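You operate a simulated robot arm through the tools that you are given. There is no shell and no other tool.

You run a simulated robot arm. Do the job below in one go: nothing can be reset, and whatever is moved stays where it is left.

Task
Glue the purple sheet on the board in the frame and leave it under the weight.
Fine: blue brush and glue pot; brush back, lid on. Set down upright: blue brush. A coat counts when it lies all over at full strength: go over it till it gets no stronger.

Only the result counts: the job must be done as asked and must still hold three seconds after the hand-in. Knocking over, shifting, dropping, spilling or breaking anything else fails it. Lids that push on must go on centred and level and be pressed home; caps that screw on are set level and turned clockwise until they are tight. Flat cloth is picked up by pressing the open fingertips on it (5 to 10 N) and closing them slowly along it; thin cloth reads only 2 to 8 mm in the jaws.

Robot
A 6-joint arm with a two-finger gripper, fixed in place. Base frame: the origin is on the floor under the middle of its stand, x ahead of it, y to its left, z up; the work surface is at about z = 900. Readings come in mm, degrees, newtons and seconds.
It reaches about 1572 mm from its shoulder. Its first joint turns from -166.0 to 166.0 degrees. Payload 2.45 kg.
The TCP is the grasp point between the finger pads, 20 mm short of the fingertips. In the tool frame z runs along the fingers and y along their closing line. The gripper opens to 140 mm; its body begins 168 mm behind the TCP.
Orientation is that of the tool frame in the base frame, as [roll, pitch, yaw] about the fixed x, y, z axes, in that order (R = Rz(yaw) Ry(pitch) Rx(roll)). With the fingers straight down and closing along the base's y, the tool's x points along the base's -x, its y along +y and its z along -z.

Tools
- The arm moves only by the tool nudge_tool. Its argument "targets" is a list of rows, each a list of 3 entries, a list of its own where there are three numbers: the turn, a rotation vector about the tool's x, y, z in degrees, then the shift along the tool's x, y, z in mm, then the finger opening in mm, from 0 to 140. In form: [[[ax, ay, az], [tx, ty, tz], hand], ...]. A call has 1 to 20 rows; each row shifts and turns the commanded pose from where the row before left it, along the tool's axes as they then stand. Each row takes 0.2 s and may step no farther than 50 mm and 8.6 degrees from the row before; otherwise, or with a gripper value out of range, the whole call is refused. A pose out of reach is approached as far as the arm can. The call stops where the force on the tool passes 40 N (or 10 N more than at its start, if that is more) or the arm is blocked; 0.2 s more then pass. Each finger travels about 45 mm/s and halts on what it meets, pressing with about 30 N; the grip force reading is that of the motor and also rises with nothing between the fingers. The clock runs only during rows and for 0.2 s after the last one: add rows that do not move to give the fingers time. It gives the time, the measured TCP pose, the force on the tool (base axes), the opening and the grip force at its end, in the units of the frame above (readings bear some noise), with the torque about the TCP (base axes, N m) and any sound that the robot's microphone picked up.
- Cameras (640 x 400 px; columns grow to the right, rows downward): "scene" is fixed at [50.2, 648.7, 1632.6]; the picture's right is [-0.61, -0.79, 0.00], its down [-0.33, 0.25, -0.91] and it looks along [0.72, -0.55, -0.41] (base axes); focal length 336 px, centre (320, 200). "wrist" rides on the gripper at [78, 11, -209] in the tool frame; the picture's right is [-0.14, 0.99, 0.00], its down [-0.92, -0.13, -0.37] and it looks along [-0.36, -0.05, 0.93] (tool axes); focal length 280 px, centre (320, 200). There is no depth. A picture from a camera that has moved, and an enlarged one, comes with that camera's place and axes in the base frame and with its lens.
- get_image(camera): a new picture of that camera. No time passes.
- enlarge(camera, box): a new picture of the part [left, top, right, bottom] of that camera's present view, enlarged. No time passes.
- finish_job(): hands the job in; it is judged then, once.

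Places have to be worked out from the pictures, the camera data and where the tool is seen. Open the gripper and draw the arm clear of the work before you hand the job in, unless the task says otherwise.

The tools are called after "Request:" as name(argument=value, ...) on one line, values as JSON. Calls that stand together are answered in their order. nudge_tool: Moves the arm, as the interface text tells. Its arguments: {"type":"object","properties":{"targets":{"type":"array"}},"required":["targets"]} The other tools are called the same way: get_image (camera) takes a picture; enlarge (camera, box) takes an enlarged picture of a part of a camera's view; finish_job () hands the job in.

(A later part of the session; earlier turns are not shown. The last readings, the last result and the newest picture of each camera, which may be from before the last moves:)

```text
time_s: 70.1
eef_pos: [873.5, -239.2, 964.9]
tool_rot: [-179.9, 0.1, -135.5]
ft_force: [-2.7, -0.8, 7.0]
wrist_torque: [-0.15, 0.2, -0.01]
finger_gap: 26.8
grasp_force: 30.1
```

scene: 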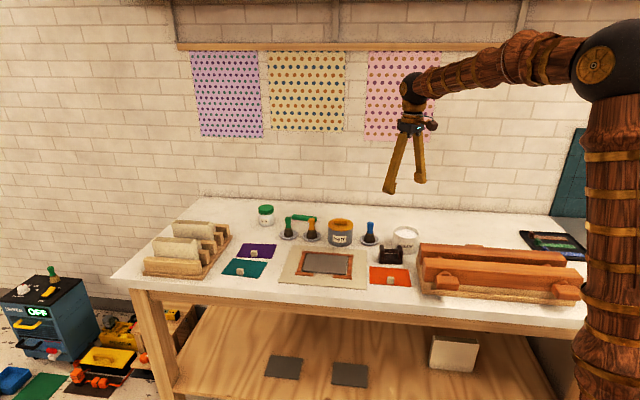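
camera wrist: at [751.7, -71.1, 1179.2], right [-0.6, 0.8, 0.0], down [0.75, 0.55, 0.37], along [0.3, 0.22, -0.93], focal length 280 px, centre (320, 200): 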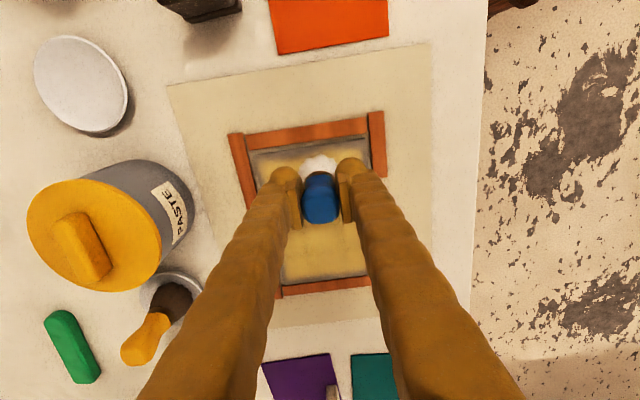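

The brush rests on the dish floor with 7 N. I open the fingers evenly and rise straight up clear of the handle.

Request:
nudge_tool(targets=[[[0, 0, 0], [0, 0, 0], 32], [[0, 0, 0], [0, 0, 0], 46], [[0, 0, 0], [0, 0, 0], 62], [[0, 0, 0], [0, 0, 0], 70], [[0, 0, 0], [0, 0, -30], 70], [[0, 0, 0], [0, 0, -40], 70], [[0, 0, 0], [0, 0, -40], 70]])

Request:
get_image(camera="wrist")

Request:
enlarge(camera="scene", box=[330, 185, 410, 255])

Request:
enlarge(camera="scene", box=[296, 248, 352, 283])

```text
time_s: 71.7
eef_pos: [873.3, -239.3, 1072.5]
tool_rot: [179.9, 0.0, -135.6]
ft_force: [0.8, 0.5, -1.5]
wrist_torque: [0.02, 0.02, 0.0]
finger_gap: 70.1
grasp_force: 0.0
```

```text
taken
camera wrist: at [810.3, -288.7, 1280.8], right [-0.6, 0.8, 0.0], down [0.75, 0.55, 0.37], along [0.3, 0.22, -0.93], focal length 280 px, centre (320, 200)
```

wrist: 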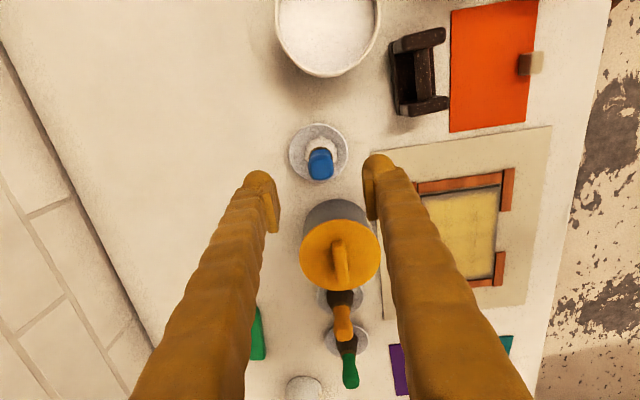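

```text
5.71 times, centred on (370, 220) of scene
camera zoom: at [50.2, 648.7, 1632.6], right [-0.61, -0.79, 0.0], down [-0.33, 0.25, -0.91], along [0.72, -0.55, -0.41], focal length 1923 px, centre (34, 86)
```

zoom: 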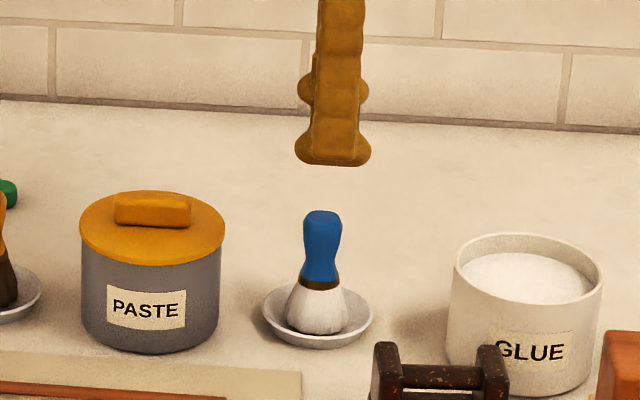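

```text
11.43 times, centred on (324, 266) of scene
camera zoom: at [50.2, 648.7, 1632.6], right [-0.61, -0.79, 0.0], down [-0.33, 0.25, -0.91], along [0.72, -0.55, -0.41], focal length 3846 px, centre (274, -549)
```

zoom: 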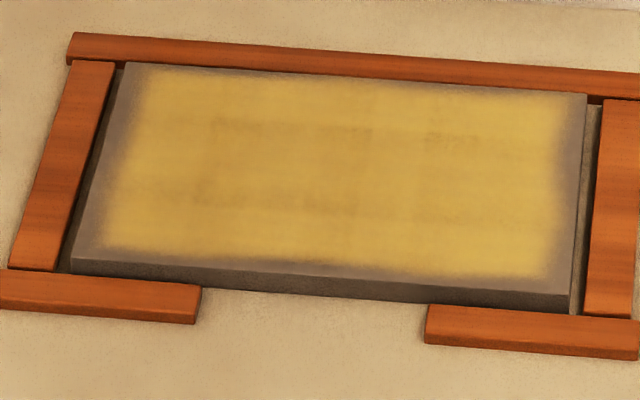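

The brush stands upright in its dish. I zoom in on the coat from the wrist camera to judge its evenness before choosing the next step.

Request:
enlarge(camera="wrist", box=[400, 165, 530, 295])

Request:
enlarge(camera="scene", box=[304, 252, 336, 276])

```text
3.08 times, centred on (465, 230) of wrist
camera zoom: at [810.3, -288.7, 1280.8], right [-0.6, 0.8, 0.0], down [0.75, 0.55, 0.37], along [0.3, 0.22, -0.93], focal length 863 px, centre (-126, 108)
```

zoom: 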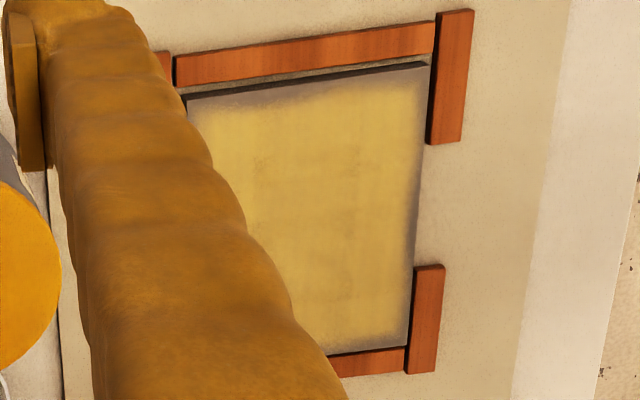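

```text
16.00 times, centred on (320, 264) of scene
camera zoom: at [50.2, 648.7, 1632.6], right [-0.61, -0.79, 0.0], down [-0.33, 0.25, -0.91], along [0.72, -0.55, -0.41], focal length 5385 px, centre (320, -824)
```

zoom: 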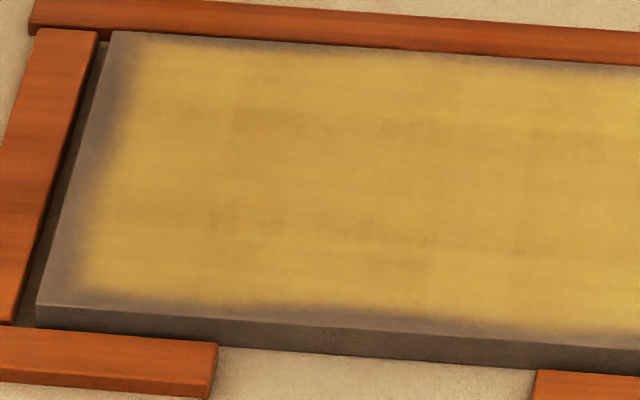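

The coat looks covered over the sheet's whole footprint and no longer changes, so I go on with the sheet. I move above the purple sheet's tab near (1071, 191), turning to the sheet's angle.

Request:
nudge_tool(targets=[[[0, 0, 0], [-44.3, 16.8, 0], 60], [[0, 0, 0], [-44.3, 16.8, 0], 60], [[0, 0, 0], [-44.3, 16.8, 0], 60], [[0, 0, 0], [-44.3, 16.8, 0], 60], [[0, 0, 0], [-44.3, 16.8, 0], 60], [[0, 0, 0], [-44.3, 16.8, 0], 60], [[0, 0, 0], [-44.3, 16.8, 0], 60], [[0, 0, 0], [-44.3, 16.8, 0], 60], [[0, 0, 0], [-44.3, 16.8, 0], 60], [[0, 0, 0], [-44.3, 16.8, 0], 60], [[0, 0, -3.5], [0, 0, 20], 60], [[0, 0, 0], [0, 0, 20], 60], [[0, 0, 0], [0, 0, 0], 60]])

Request:
get_image(camera="wrist")

Request:
enlarge(camera="wrist", box=[200, 90, 400, 215])

Request:
enlarge(camera="scene", box=[224, 212, 304, 282])

```text
time_s: 74.5
eef_pos: [1070.8, 191.6, 1033.6]
tool_rot: [180.0, 0.1, -132.0]
ft_force: [0.7, -0.1, -0.1]
wrist_torque: [0.01, -0.02, -0.02]
finger_gap: 59.9
grasp_force: 0.0
```

```text
taken
camera wrist: at [1009.6, 138.3, 1241.9], right [-0.64, 0.77, 0.0], down [0.71, 0.6, 0.37], along [0.28, 0.24, -0.93], focal length 280 px, centre (320, 200)
```

wrist: 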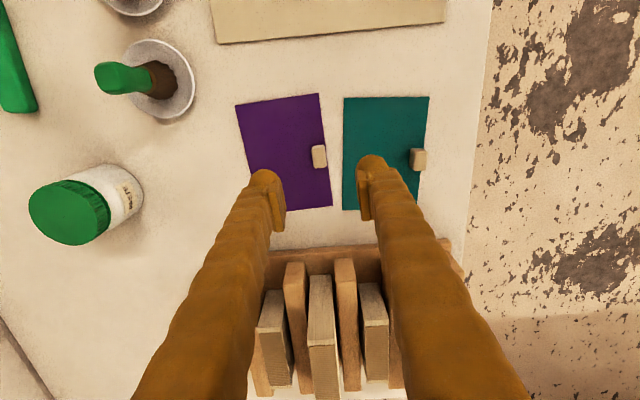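

```text
3.20 times, centred on (300, 152) of wrist
camera zoom: at [1009.6, 138.3, 1241.9], right [-0.64, 0.77, 0.0], down [0.71, 0.6, 0.37], along [0.28, 0.24, -0.93], focal length 897 px, centre (384, 352)
```

zoom: 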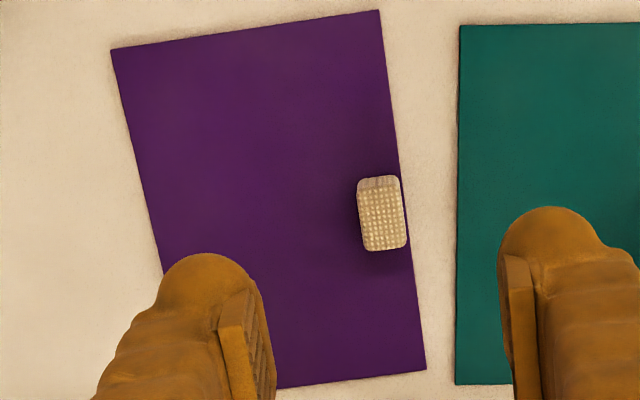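

```text
5.71 times, centred on (264, 247) of scene
camera zoom: at [50.2, 648.7, 1632.6], right [-0.61, -0.79, 0.0], down [-0.33, 0.25, -0.91], along [0.72, -0.55, -0.41], focal length 1923 px, centre (640, -69)
```

zoom: 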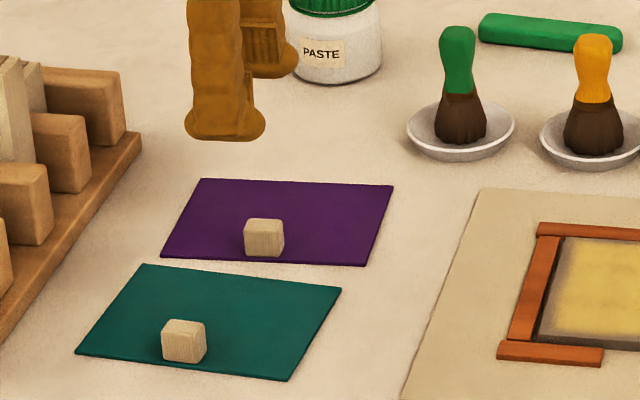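

The tool is square to the sheet and the tab lies about 2 mm along tool +x. I centre on the tab, narrow the fingers to 36 mm and lower so the tips stop about 5 mm above the sheet.

Request:
nudge_tool(targets=[[[0, 0, 0], [2.2, 0, 36], 36], [[0, 0, 0], [0, 0, 36], 36], [[0, 0, 0], [0, 0, 24], 36], [[0, 0, 0], [0, 0, 11], 36], [[0, 0, 0], [0, 0, 0], 36]])

Request:
enlarge(camera="wrist", box=[220, 90, 420, 250])

Request:
enlarge(camera="scene", box=[224, 212, 304, 282])

```text
time_s: 75.7
eef_pos: [1070.0, 188.3, 925.4]
tool_rot: [-180.0, 0.1, -132.0]
ft_force: [-0.4, -0.6, -0.9]
wrist_torque: [0.01, -0.02, -0.02]
finger_gap: 35.9
grasp_force: 0.0
```

```text
2.50 times, centred on (320, 170) of wrist
camera zoom: at [1009.1, 136.3, 1134.0], right [-0.64, 0.77, 0.0], down [0.71, 0.6, 0.37], along [0.28, 0.24, -0.93], focal length 701 px, centre (320, 275)
```

zoom: 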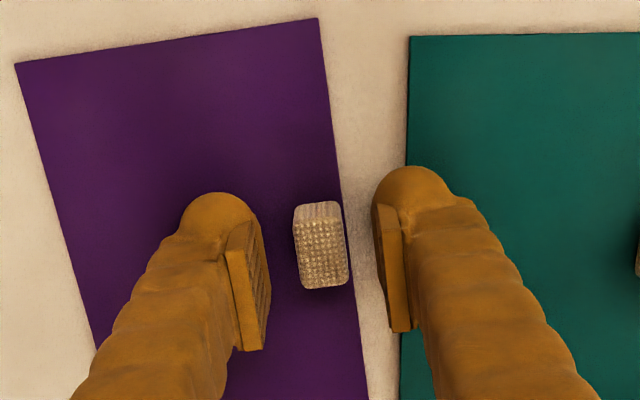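

```text
5.71 times, centred on (264, 247) of scene
camera zoom: at [50.2, 648.7, 1632.6], right [-0.61, -0.79, 0.0], down [-0.33, 0.25, -0.91], along [0.72, -0.55, -0.41], focal length 1923 px, centre (640, -69)
```

zoom: 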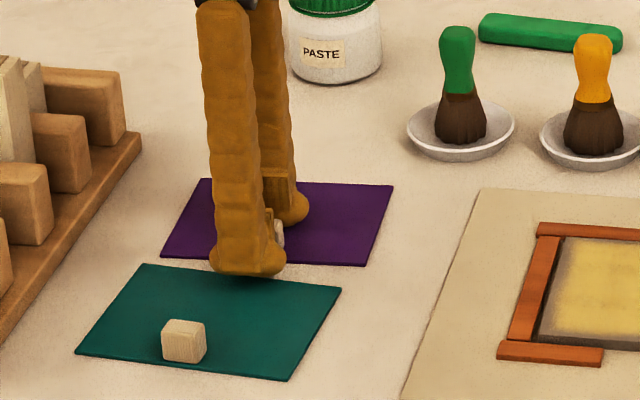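

The tab is centred between the pads. I close gently on it.

Request:
nudge_tool(targets=[[[0, 0, 0], [0, 0, 0], 28], [[0, 0, 0], [0, 0, 0], 22], [[0, 0, 0], [0, 0, 0], 16], [[0, 0, 0], [0, 0, 0], 8], [[0, 0, 0], [0, 0, 0], 8], [[0, 0, 0], [0, 0, 0], 8]])

```text
time_s: 77.1
eef_pos: [1070.8, 188.5, 925.6]
tool_rot: [180.0, 0.0, -132.0]
ft_force: [0.2, 0.3, -0.1]
wrist_torque: [-0.02, -0.02, 0.01]
finger_gap: 14.1
grasp_force: 30.1
```

The tab is gripped at 14 mm. I lift a little and check that the sheet comes up level.

Request:
nudge_tool(targets=[[[0, 0, 0], [0, 0, -5], 8], [[0, 0, 0], [0, 0, -20], 8], [[0, 0, 0], [0, 0, -40], 8], [[0, 0, 0], [0, 0, -35], 8], [[0, 0, 0], [0, 0, 0], 8]])

Request:
enlarge(camera="wrist", box=[160, 40, 480, 240])

Request:
enlarge(camera="scene", box=[214, 180, 310, 282])

```text
time_s: 78.3
eef_pos: [1067.8, 188.0, 1027.7]
tool_rot: [179.9, 0.0, -131.9]
ft_force: [-0.1, 0.0, -0.8]
wrist_torque: [-0.01, 0.03, 0.01]
finger_gap: 14.1
grasp_force: 30.1
```

```text
2.00 times, centred on (320, 140) of wrist
camera zoom: at [1007.8, 135.7, 1236.8], right [-0.64, 0.77, 0.0], down [0.71, 0.6, 0.37], along [0.28, 0.24, -0.93], focal length 561 px, centre (320, 320)
```

zoom: 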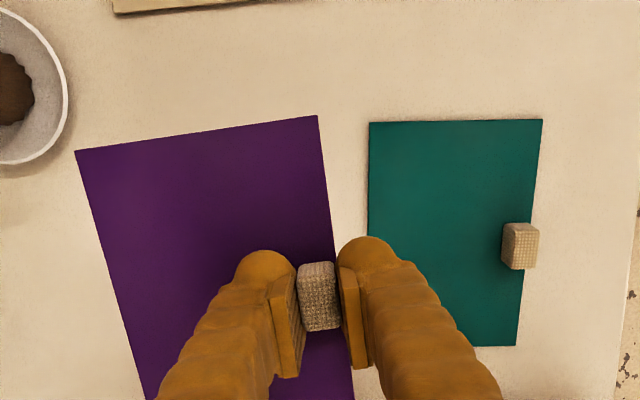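

```text
3.92 times, centred on (262, 231) of scene
camera zoom: at [50.2, 648.7, 1632.6], right [-0.61, -0.79, 0.0], down [-0.33, 0.25, -0.91], along [0.72, -0.55, -0.41], focal length 1320 px, centre (548, 78)
```

zoom: 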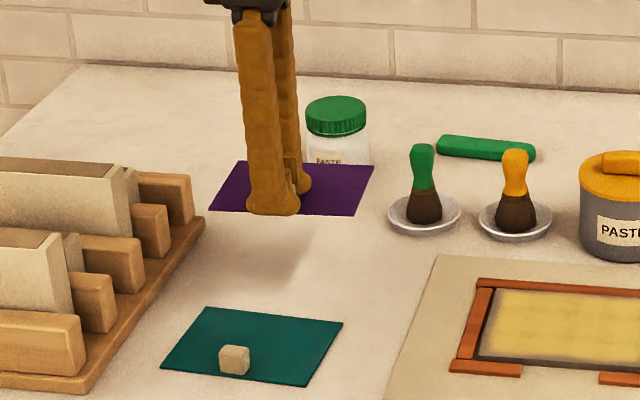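

The sheet is stiff and hangs level from its tab, centred about 40 mm behind the TCP. I raise it and carry it to the board, turning 3.5° to the board's angle.

Request:
nudge_tool(targets=[[[0, 0, 0], [0, 0, -30], 8], [[0, 0, 0], [39, 10.93, 0], 8], [[0, 0, 0], [39, 10.93, 0], 8], [[0, 0, 0], [39, 10.93, 0], 8], [[0, 0, 0], [39, 10.93, 0], 8], [[0, 0, 0], [39, 10.93, 0], 8], [[0, 0, 0], [39, 10.93, 0], 8], [[0, 0, 0], [39, 10.93, 0], 8], [[0, 0, 3.5], [0, 0, 0], 8], [[0, 0, 0], [0, 0, 0], 8], [[0, 0, 0], [0, 0, 0], 8]])

Request:
get_image(camera="wrist")

Request:
enlarge(camera="wrist", box=[160, 50, 416, 210])

Request:
enlarge(camera="scene", box=[270, 190, 390, 290])

```text
time_s: 80.7
eef_pos: [831.7, 34.9, 1056.9]
tool_rot: [-179.9, 0.0, -135.5]
ft_force: [-0.4, -0.6, 0.4]
wrist_torque: [0.0, -0.01, 0.02]
finger_gap: 14.1
grasp_force: 30.2
```

```text
taken
camera wrist: at [767.0, -12.7, 1265.3], right [-0.6, 0.8, 0.0], down [0.75, 0.55, 0.37], along [0.3, 0.22, -0.93], focal length 280 px, centre (320, 200)
```

wrist: 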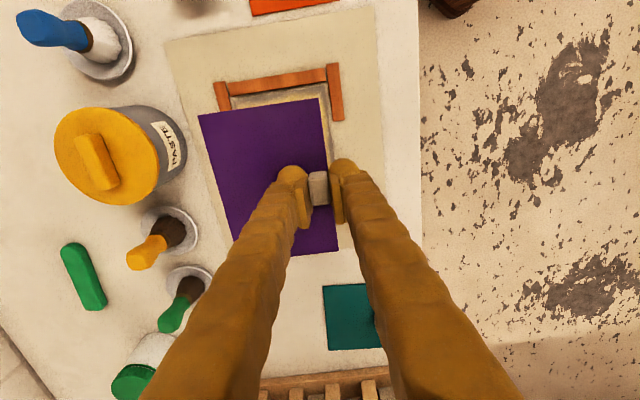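

```text
2.50 times, centred on (288, 130) of wrist
camera zoom: at [767.0, -12.7, 1265.3], right [-0.6, 0.8, 0.0], down [0.75, 0.55, 0.37], along [0.3, 0.22, -0.93], focal length 701 px, centre (400, 375)
```

zoom: 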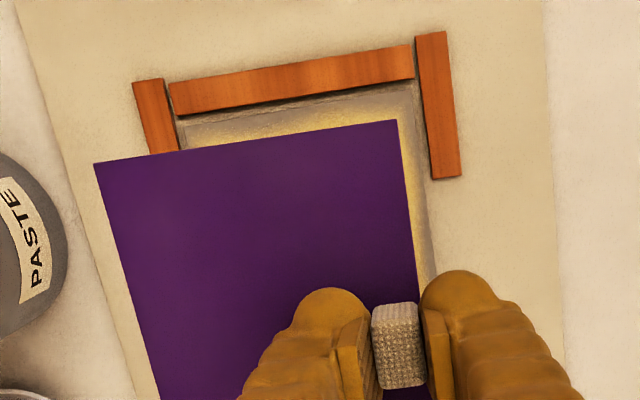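

```text
4.00 times, centred on (330, 240) of scene
camera zoom: at [50.2, 648.7, 1632.6], right [-0.61, -0.79, 0.0], down [-0.33, 0.25, -0.91], along [0.72, -0.55, -0.41], focal length 1346 px, centre (280, 40)
```

zoom: 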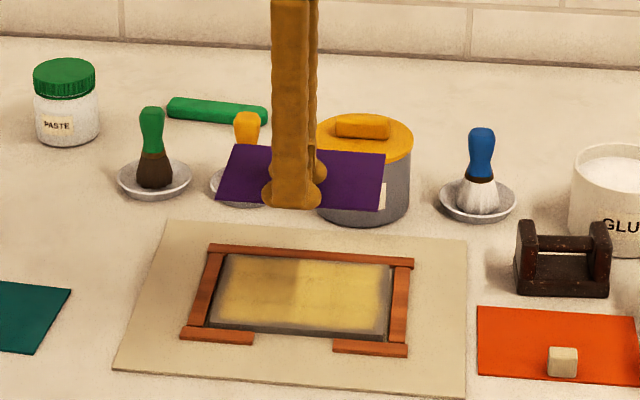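

Compared with the board, the sheet needs about −1 mm in tool x and +2 mm in tool y. I correct that and lower to about 8 mm above the board, then check again.

Request:
nudge_tool(targets=[[[0, 0, -0.4], [-1, 2, 0], 8], [[0, 0, 0], [0, 0, 40], 8], [[0, 0, 0], [0, 0, 40], 8], [[0, 0, 0], [0, 0, 25], 8], [[0, 0, 0], [0, 0, 7], 8], [[0, 0, 0], [0, 0, 0], 8]])

Request:
enlarge(camera="wrist", box=[160, 50, 416, 270])

Request:
enlarge(camera="scene", box=[280, 225, 376, 285])

```text
time_s: 82.1
eef_pos: [831.3, 38.9, 946.0]
tool_rot: [-180.0, 0.1, -135.1]
ft_force: [0.1, 0.2, -0.8]
wrist_torque: [-0.01, 0.01, -0.04]
finger_gap: 14.0
grasp_force: 30.0
```

```text
1.82 times, centred on (288, 160) of wrist
camera zoom: at [767.2, -9.6, 1154.0], right [-0.6, 0.8, 0.0], down [0.74, 0.56, 0.37], along [0.29, 0.22, -0.93], focal length 510 px, centre (378, 273)
```

zoom: 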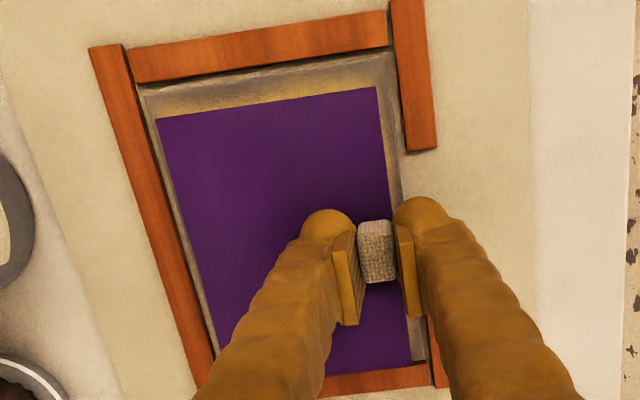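

```text
6.67 times, centred on (328, 255) of scene
camera zoom: at [50.2, 648.7, 1632.6], right [-0.61, -0.79, 0.0], down [-0.33, 0.25, -0.91], along [0.72, -0.55, -0.41], focal length 2244 px, centre (267, -167)
```

zoom: 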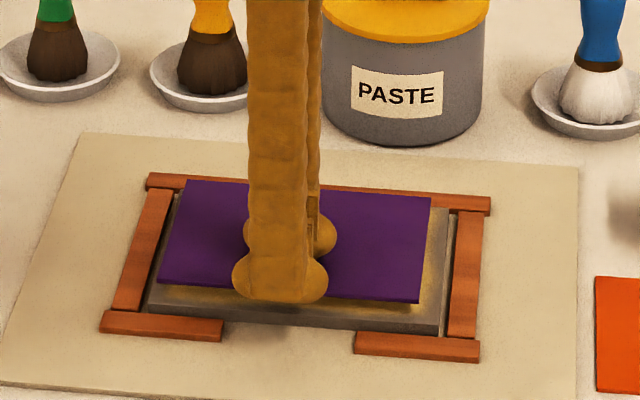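

The sheet hovers just above the board; I zoom in on the margins around it to fine-tune the centring.

Request:
enlarge(camera="wrist", box=[205, 60, 335, 140])

Request:
enlarge(camera="wrist", box=[300, 60, 430, 140])

Request:
enlarge(camera="wrist", box=[270, 200, 430, 300])

Request:
enlarge(camera="scene", box=[296, 246, 356, 284])

```text
4.92 times, centred on (270, 100) of wrist
camera zoom: at [767.2, -9.6, 1154.0], right [-0.6, 0.8, 0.0], down [0.74, 0.56, 0.37], along [0.29, 0.22, -0.93], focal length 1380 px, centre (566, 692)
```

zoom: 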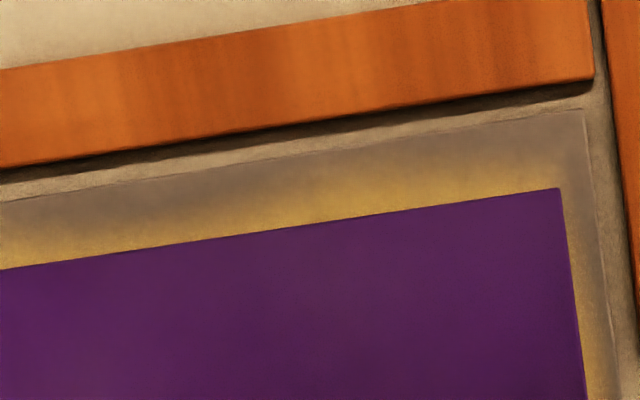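

```text
4.92 times, centred on (365, 100) of wrist
camera zoom: at [767.2, -9.6, 1154.0], right [-0.6, 0.8, 0.0], down [0.74, 0.56, 0.37], along [0.29, 0.22, -0.93], focal length 1380 px, centre (98, 692)
```

zoom: 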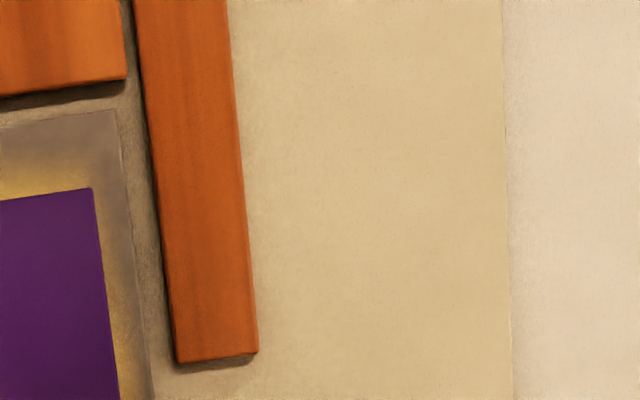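

```text
4.00 times, centred on (350, 250) of wrist
camera zoom: at [767.2, -9.6, 1154.0], right [-0.6, 0.8, 0.0], down [0.74, 0.56, 0.37], along [0.29, 0.22, -0.93], focal length 1122 px, centre (200, 0)
```

zoom: 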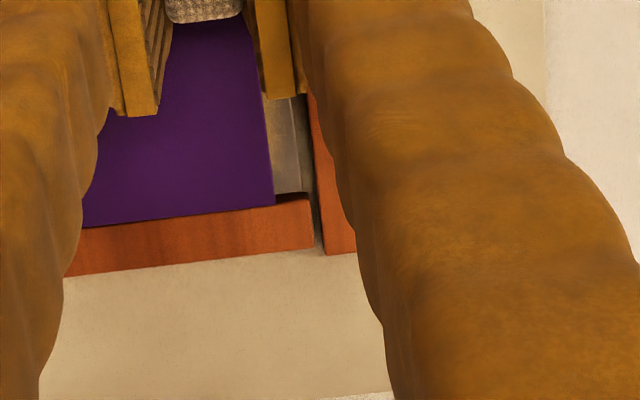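

```text
10.53 times, centred on (326, 265) of scene
camera zoom: at [50.2, 648.7, 1632.6], right [-0.61, -0.79, 0.0], down [-0.33, 0.25, -0.91], along [0.72, -0.55, -0.41], focal length 3542 px, centre (257, -484)
```

zoom: 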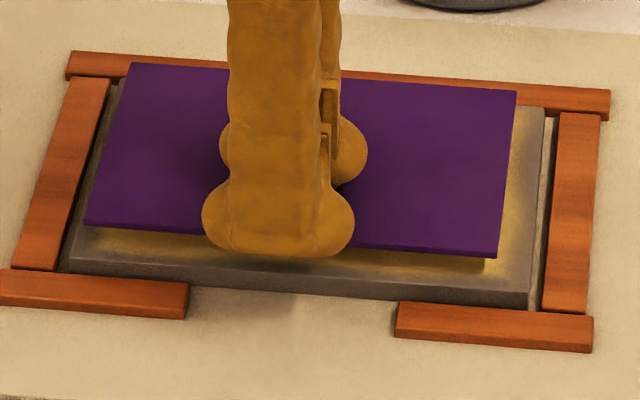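

Close up, the sheet needs about +3.2 mm in tool x and −1 mm in tool y to sit centred on the coat. I shift, then lower in small steps to contact.

Request:
nudge_tool(targets=[[[0, 0, 0], [3.2, -1, 0], 8], [[0, 0, 0], [0, 0, 2.5], 8], [[0, 0, 0], [0, 0, 2.5], 8], [[0, 0, 0], [0, 0, 0], 8]])

Request:
enlarge(camera="scene", box=[296, 246, 356, 284])

Request:
enlarge(camera="wrist", box=[205, 60, 405, 185])

```text
time_s: 83.1
eef_pos: [827.7, 36.9, 940.4]
tool_rot: [179.9, 0.0, -135.1]
ft_force: [0.6, -0.4, -0.4]
wrist_torque: [0.03, -0.01, 0.0]
finger_gap: 14.0
grasp_force: 29.7
```

```text
10.53 times, centred on (326, 265) of scene
camera zoom: at [50.2, 648.7, 1632.6], right [-0.61, -0.79, 0.0], down [-0.33, 0.25, -0.91], along [0.72, -0.55, -0.41], focal length 3542 px, centre (257, -484)
```

zoom: 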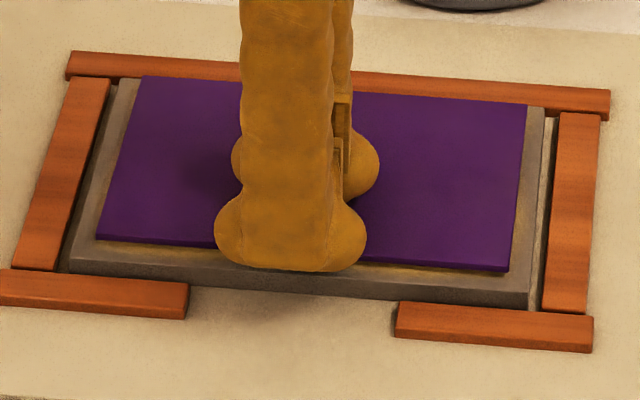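

```text
3.20 times, centred on (305, 122) of wrist
camera zoom: at [764.7, -12.7, 1148.5], right [-0.6, 0.8, 0.0], down [0.74, 0.56, 0.37], along [0.29, 0.22, -0.93], focal length 897 px, centre (368, 448)
```

zoom: 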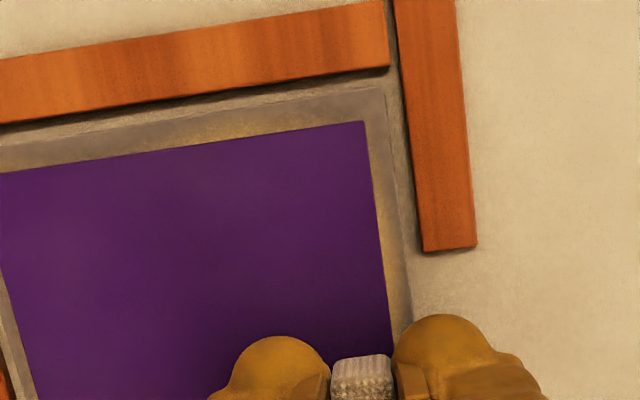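

Margins now read about 1.2 mm too far in +x and 1 mm in +y. I fine-correct and lower to contact.

Request:
nudge_tool(targets=[[[0, 0, 0], [-1.2, -1, 0], 8], [[0, 0, 0], [0, 0, 1.5], 8], [[0, 0, 0], [0, 0, 1], 8], [[0, 0, 0], [0, 0, 0], 8]])

Request:
nudge_tool(targets=[[[0, 0, 0], [0, 0, 1], 8]])

Request:
enlarge(camera="scene", box=[296, 246, 356, 284])

```text
time_s: 84.1
eef_pos: [830.2, 36.1, 937.1]
tool_rot: [-179.9, 0.1, -135.1]
ft_force: [-0.6, 0.8, 3.3]
wrist_torque: [0.01, 0.0, 0.0]
finger_gap: 14.0
grasp_force: 29.7
```

```text
time_s: 84.5
eef_pos: [829.8, 35.6, 937.2]
tool_rot: [179.9, 0.1, -135.1]
ft_force: [-3.0, -0.8, 18.4]
wrist_torque: [-0.17, 0.16, 0.0]
finger_gap: 14.0
grasp_force: 30.3
```

```text
10.53 times, centred on (326, 265) of scene
camera zoom: at [50.2, 648.7, 1632.6], right [-0.61, -0.79, 0.0], down [-0.33, 0.25, -0.91], along [0.72, -0.55, -0.41], focal length 3542 px, centre (257, -484)
```

zoom: 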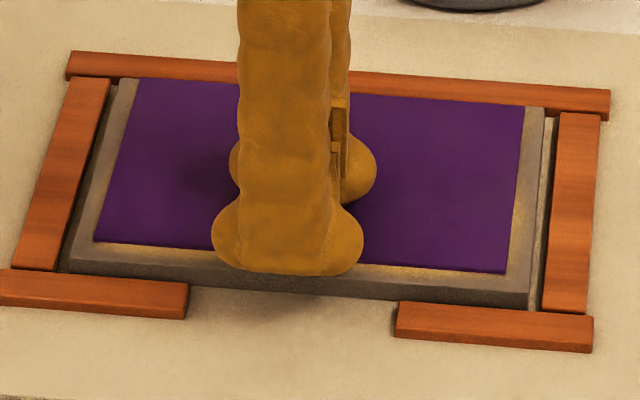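

The sheet is down on the board with 18 N. I check the margins all round from the wrist before letting go.

Request:
enlarge(camera="wrist", box=[205, 60, 405, 185])

Request:
enlarge(camera="wrist", box=[200, 160, 420, 300])

Request:
enlarge(camera="scene", box=[328, 252, 360, 282])

```text
3.20 times, centred on (305, 122) of wrist
camera zoom: at [766.4, -13.1, 1145.3], right [-0.6, 0.8, 0.0], down [0.74, 0.56, 0.37], along [0.3, 0.22, -0.93], focal length 897 px, centre (368, 448)
```

zoom: 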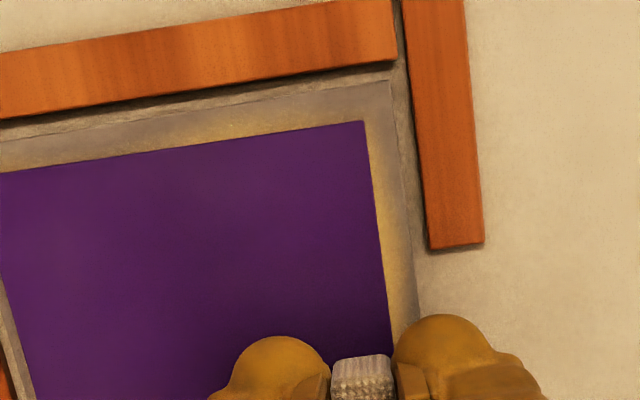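

```text
2.86 times, centred on (310, 230) of wrist
camera zoom: at [766.4, -13.1, 1145.3], right [-0.6, 0.8, 0.0], down [0.74, 0.56, 0.37], along [0.3, 0.22, -0.93], focal length 801 px, centre (349, 114)
```

zoom: 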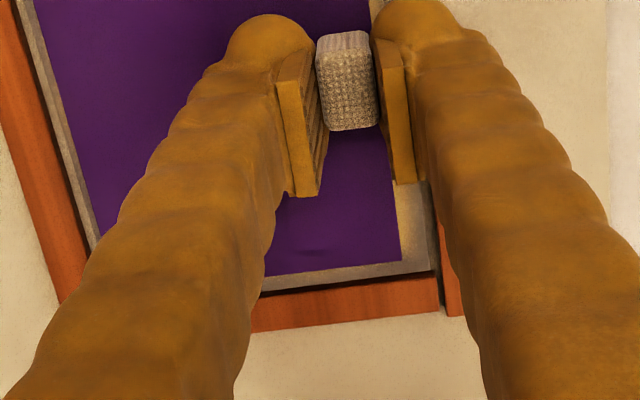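

```text
13.33 times, centred on (344, 267) of scene
camera zoom: at [50.2, 648.7, 1632.6], right [-0.61, -0.79, 0.0], down [-0.33, 0.25, -0.91], along [0.72, -0.55, -0.41], focal length 4487 px, centre (0, -693)
```

zoom: 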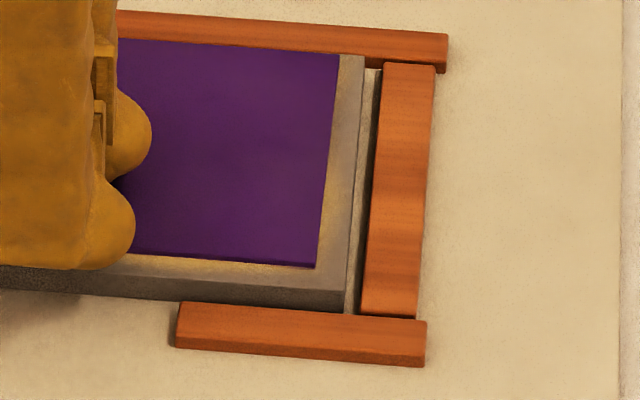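

The front margin now looks wider than the back one; I zoom in on the left/back margin to measure.

Request:
enlarge(camera="wrist", box=[195, 130, 275, 200])

Request:
enlarge(camera="wrist", box=[300, 90, 380, 160])

Request:
enlarge(camera="wrist", box=[285, 200, 365, 270])

```text
5.71 times, centred on (235, 165) of wrist
camera zoom: at [766.4, -13.1, 1145.3], right [-0.6, 0.8, 0.0], down [0.74, 0.56, 0.37], along [0.3, 0.22, -0.93], focal length 1602 px, centre (806, 400)
```

zoom: 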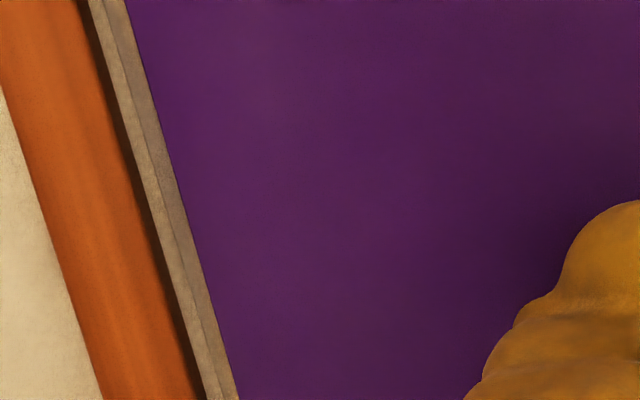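

```text
5.71 times, centred on (340, 125) of wrist
camera zoom: at [766.4, -13.1, 1145.3], right [-0.6, 0.8, 0.0], down [0.74, 0.56, 0.37], along [0.3, 0.22, -0.93], focal length 1602 px, centre (206, 629)
```

zoom: 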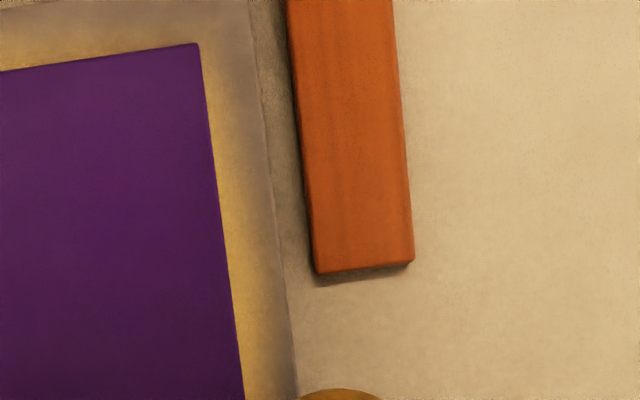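

```text
5.71 times, centred on (325, 235) of wrist
camera zoom: at [766.4, -13.1, 1145.3], right [-0.6, 0.8, 0.0], down [0.74, 0.56, 0.37], along [0.3, 0.22, -0.93], focal length 1602 px, centre (291, 0)
```

zoom: 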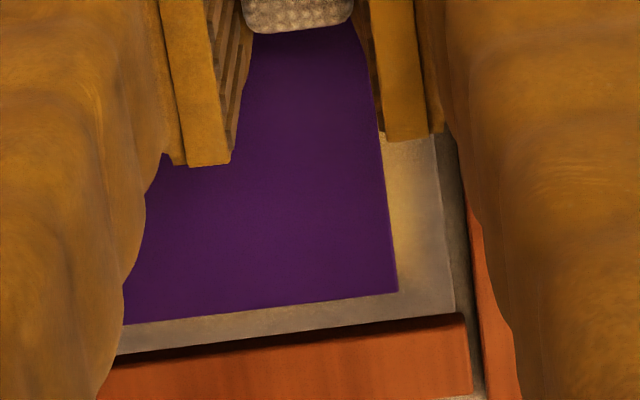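

The sheet lies fully on the board within its margins, about 2–3 mm off centre, which I accept rather than drag it on the glue. I ease the press, open the fingers evenly and rise.

Request:
nudge_tool(targets=[[[0, 0, 0], [0, 0, 0], 8], [[0, 0, 0], [0, 0, -0.7], 8], [[0, 0, 0], [0, 0, 0], 18], [[0, 0, 0], [0, 0, 0], 26], [[0, 0, 0], [0, 0, 0], 34], [[0, 0, 0], [0, 0, -20], 34], [[0, 0, 0], [0, 0, -40], 34], [[0, 0, 0], [0, 0, -40], 34], [[0, 0, 0], [0, 0, -45], 70]])

Request:
enlarge(camera="wrist", box=[180, 50, 420, 230])

Request:
enlarge(camera="scene", box=[290, 242, 362, 287])

```text
time_s: 86.5
eef_pos: [827.9, 35.1, 1082.5]
tool_rot: [179.9, 0.0, -135.1]
ft_force: [-0.3, -0.3, -0.4]
wrist_torque: [-0.03, 0.01, -0.03]
finger_gap: 68.9
grasp_force: 0.1
```

```text
2.22 times, centred on (300, 140) of wrist
camera zoom: at [764.5, -13.4, 1290.7], right [-0.6, 0.8, 0.0], down [0.74, 0.56, 0.37], along [0.29, 0.22, -0.93], focal length 623 px, centre (364, 333)
```

zoom: 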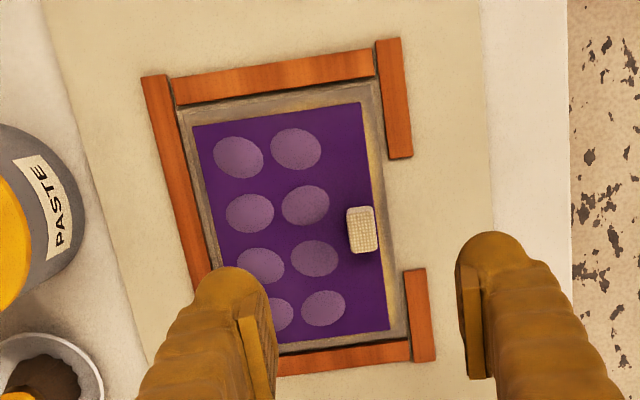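

```text
8.89 times, centred on (326, 264) of scene
camera zoom: at [50.2, 648.7, 1632.6], right [-0.61, -0.79, 0.0], down [-0.33, 0.25, -0.91], along [0.72, -0.55, -0.41], focal length 2992 px, centre (267, -373)
```

zoom: 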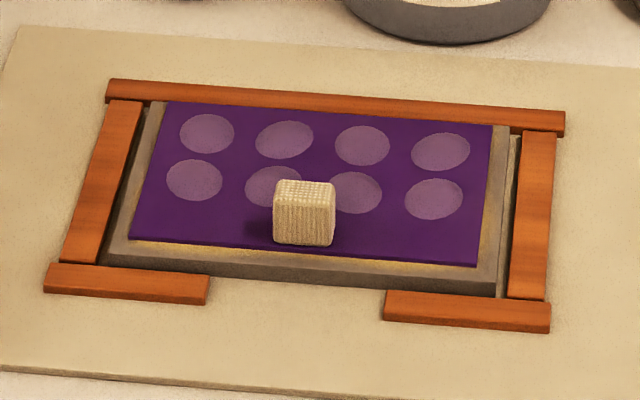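

Pale oval blisters have appeared on the sheet after laying it, so I look closely at them.

Request:
enlarge(camera="wrist", box=[240, 80, 340, 180])

Request:
enlarge(camera="scene", box=[304, 250, 350, 276])

Request:
enlarge(camera="scene", box=[250, 195, 330, 245])

Request:
get_image(camera="scene")

```text
4.00 times, centred on (290, 130) of wrist
camera zoom: at [764.5, -13.4, 1290.7], right [-0.6, 0.8, 0.0], down [0.74, 0.56, 0.37], along [0.29, 0.22, -0.93], focal length 1122 px, centre (440, 480)
```

zoom: 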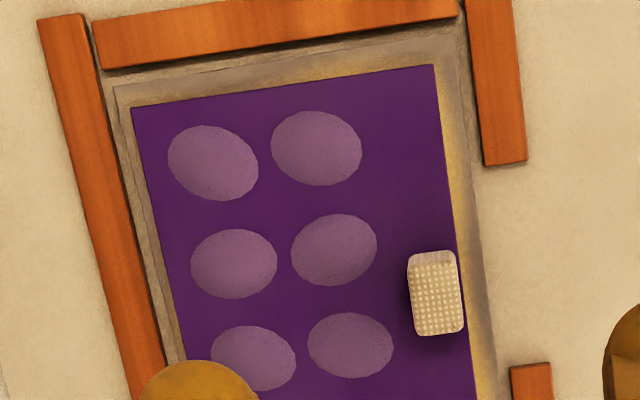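

```text
13.91 times, centred on (327, 263) of scene
camera zoom: at [50.2, 648.7, 1632.6], right [-0.61, -0.79, 0.0], down [-0.33, 0.25, -0.91], along [0.72, -0.55, -0.41], focal length 4682 px, centre (223, -676)
```

zoom: 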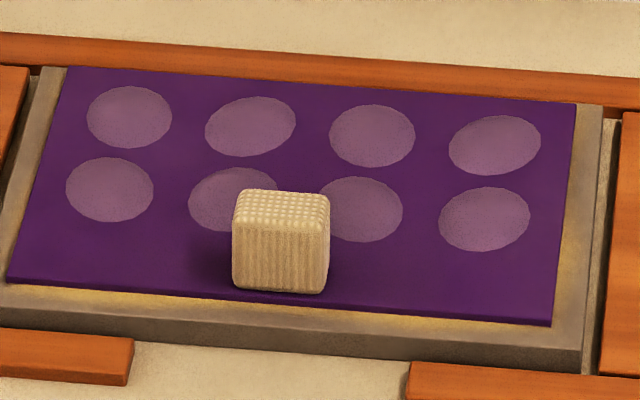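

```text
8.00 times, centred on (290, 220) of scene
camera zoom: at [50.2, 648.7, 1632.6], right [-0.61, -0.79, 0.0], down [-0.33, 0.25, -0.91], along [0.72, -0.55, -0.41], focal length 2692 px, centre (560, 40)
```

zoom: 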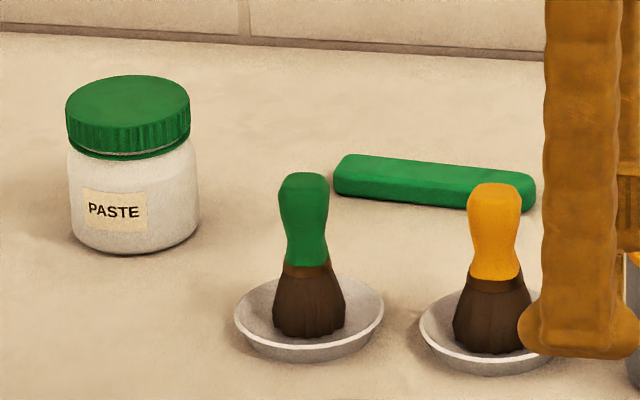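

```text
taken
```

scene: 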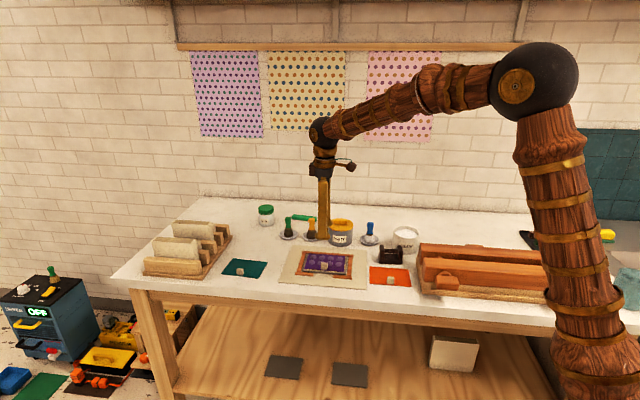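

Eight blisters sit in a regular 2 × 4 grid on the sheet. They probably need pressing out, so I test one: fingers closed, I go over the blister at back-row x≈17 and lower to just above it.

Request:
nudge_tool(targets=[[[0, 0, 0], [8.6, -33.8, 0], 40], [[0, 0, 0], [8.6, -33.8, 0], 20], [[0, 0, 0], [0, 0, 45], 0], [[0, 0, 0], [0, 0, 45], 0], [[0, 0, 0], [0, 0, 40], 0], [[0, 0, 0], [0, 0, 12], 0], [[0, 0, 0], [0, 0, 0], 0]])

Request:
enlarge(camera="wrist", box=[200, 60, 440, 240])

Request:
enlarge(camera="scene", box=[290, 232, 362, 287])

```text
time_s: 88.1
eef_pos: [863.5, -23.4, 938.6]
tool_rot: [-180.0, 0.1, -135.1]
ft_force: [0.3, 0.1, -0.2]
wrist_torque: [-0.01, 0.02, 0.02]
finger_gap: 0.1
grasp_force: 29.2
```

```text
2.22 times, centred on (320, 150) of wrist
camera zoom: at [800.7, -72.4, 1147.2], right [-0.6, 0.8, 0.0], down [0.74, 0.56, 0.37], along [0.29, 0.22, -0.93], focal length 623 px, centre (320, 311)
```

zoom: 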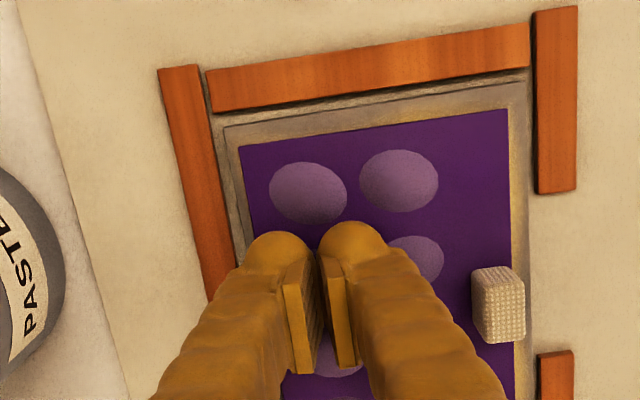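

```text
7.27 times, centred on (326, 260) of scene
camera zoom: at [50.2, 648.7, 1632.6], right [-0.61, -0.79, 0.0], down [-0.33, 0.25, -0.91], along [0.72, -0.55, -0.41], focal length 2448 px, centre (276, -233)
```

zoom: 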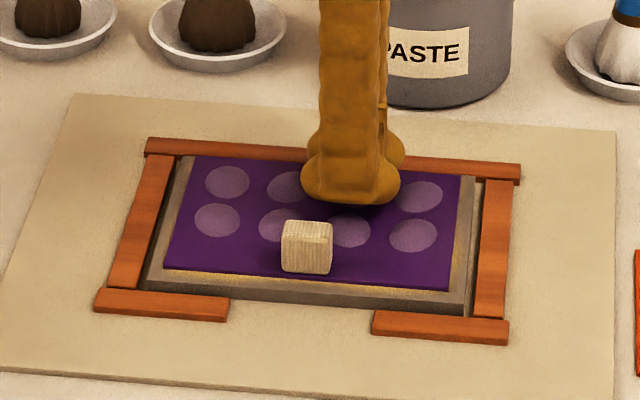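

The closed fingertips are over the blister. I lower in small steps until the force is about 10 N.

Request:
nudge_tool(targets=[[[0, 0, 0], [0, 0, 1.5], 0], [[0, 0, 0], [0, 0, 1], 0], [[0, 0, 0], [0, 0, 0], 0]])

Request:
nudge_tool(targets=[[[0, 0, 0], [0, 0, 1], 0]])

```text
time_s: 88.9
eef_pos: [864.2, -24.1, 937.1]
tool_rot: [-180.0, -0.1, -135.2]
ft_force: [0.7, 0.3, 0.3]
wrist_torque: [0.02, 0.01, -0.01]
finger_gap: 0.1
grasp_force: 29.7
```

```text
time_s: 89.3
eef_pos: [865.4, -24.5, 936.6]
tool_rot: [180.0, 0.1, -135.1]
ft_force: [-0.7, -0.4, -0.7]
wrist_torque: [-0.02, -0.01, 0.01]
finger_gap: 0.0
grasp_force: 30.0
```

No contact yet; I continue down in 1 mm steps.

Request:
nudge_tool(targets=[[[0, 0, 0], [0, 0, 1], 0], [[0, 0, 0], [0, 0, 1], 0]])

Request:
nudge_tool(targets=[[[0, 0, 0], [0, 0, 0.7], 0]])

Request:
nudge_tool(targets=[[[0, 0, 0], [0, 0, 0.5], 0]])

```text
time_s: 89.9
eef_pos: [864.8, -25.3, 934.2]
tool_rot: [-180.0, 0.1, -135.1]
ft_force: [0.2, 0.2, 0.0]
wrist_torque: [-0.01, -0.02, 0.0]
finger_gap: 0.0
grasp_force: 29.0
```

```text
time_s: 90.3
eef_pos: [864.8, -24.5, 934.2]
tool_rot: [180.0, 0.1, -135.1]
ft_force: [0.0, -0.7, 3.0]
wrist_torque: [0.01, 0.0, 0.02]
finger_gap: 5.9
grasp_force: 29.5
```

```text
time_s: 90.7
eef_pos: [865.7, -23.9, 934.4]
tool_rot: [-179.9, 0.1, -135.1]
ft_force: [-2.9, 1.8, 11.1]
wrist_torque: [0.02, 0.07, -0.03]
finger_gap: 6.0
grasp_force: 29.6
```

The finger gap jumped to 6 mm on touching, so I look before doing anything else.

Request:
enlarge(camera="scene", box=[300, 238, 352, 280])

Request:
enlarge(camera="wrist", box=[240, 80, 400, 230])

```text
9.52 times, centred on (326, 259) of scene
camera zoom: at [50.2, 648.7, 1632.6], right [-0.61, -0.79, 0.0], down [-0.33, 0.25, -0.91], along [0.72, -0.55, -0.41], focal length 3205 px, centre (263, -362)
```

zoom: 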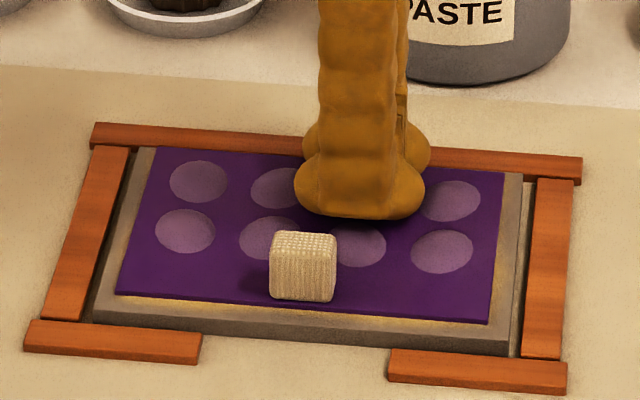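

```text
2.67 times, centred on (320, 155) of wrist
camera zoom: at [801.7, -73.1, 1142.1], right [-0.6, 0.8, 0.0], down [0.74, 0.56, 0.37], along [0.3, 0.22, -0.93], focal length 748 px, centre (320, 320)
```

zoom: 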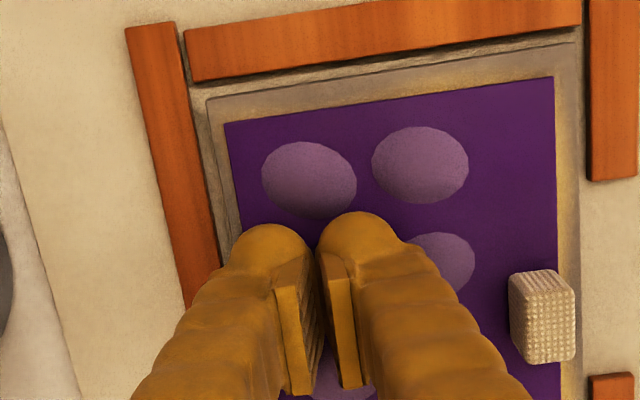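

I open the fingers slightly so nothing can be pinched, then lift and look at that blister.

Request:
nudge_tool(targets=[[[0, 0, 0], [0, 0, 0], 12], [[0, 0, 0], [0, 0, -3], 14], [[0, 0, 0], [0, 0, -30], 14], [[0, 0, 0], [45, 0, -10], 14]])

Request:
enlarge(camera="scene", box=[300, 238, 352, 280])

Request:
enlarge(camera="wrist", box=[200, 80, 440, 260])

```text
time_s: 91.7
eef_pos: [833.8, -53.8, 977.3]
tool_rot: [179.9, 0.0, -135.0]
ft_force: [0.5, -1.0, 0.1]
wrist_torque: [0.03, -0.03, -0.02]
finger_gap: 14.5
grasp_force: 0.0
```

```text
9.52 times, centred on (326, 259) of scene
camera zoom: at [50.2, 648.7, 1632.6], right [-0.61, -0.79, 0.0], down [-0.33, 0.25, -0.91], along [0.72, -0.55, -0.41], focal length 3205 px, centre (263, -362)
```

zoom: 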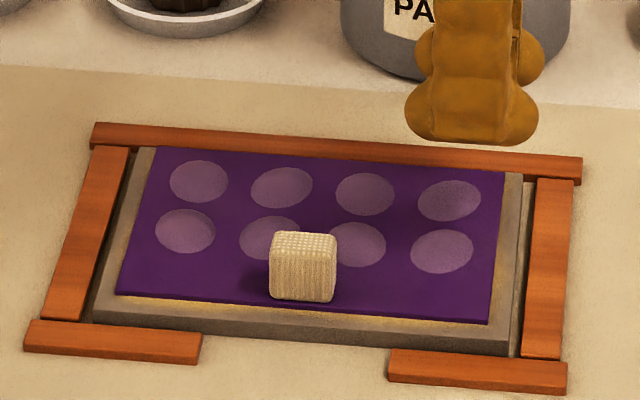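

```text
2.22 times, centred on (320, 170) of wrist
camera zoom: at [770.9, -103.0, 1184.8], right [-0.6, 0.8, 0.0], down [0.74, 0.56, 0.37], along [0.29, 0.22, -0.93], focal length 623 px, centre (320, 267)
```

zoom: 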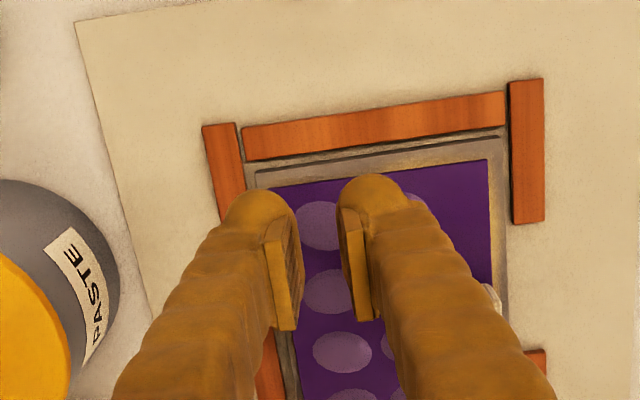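

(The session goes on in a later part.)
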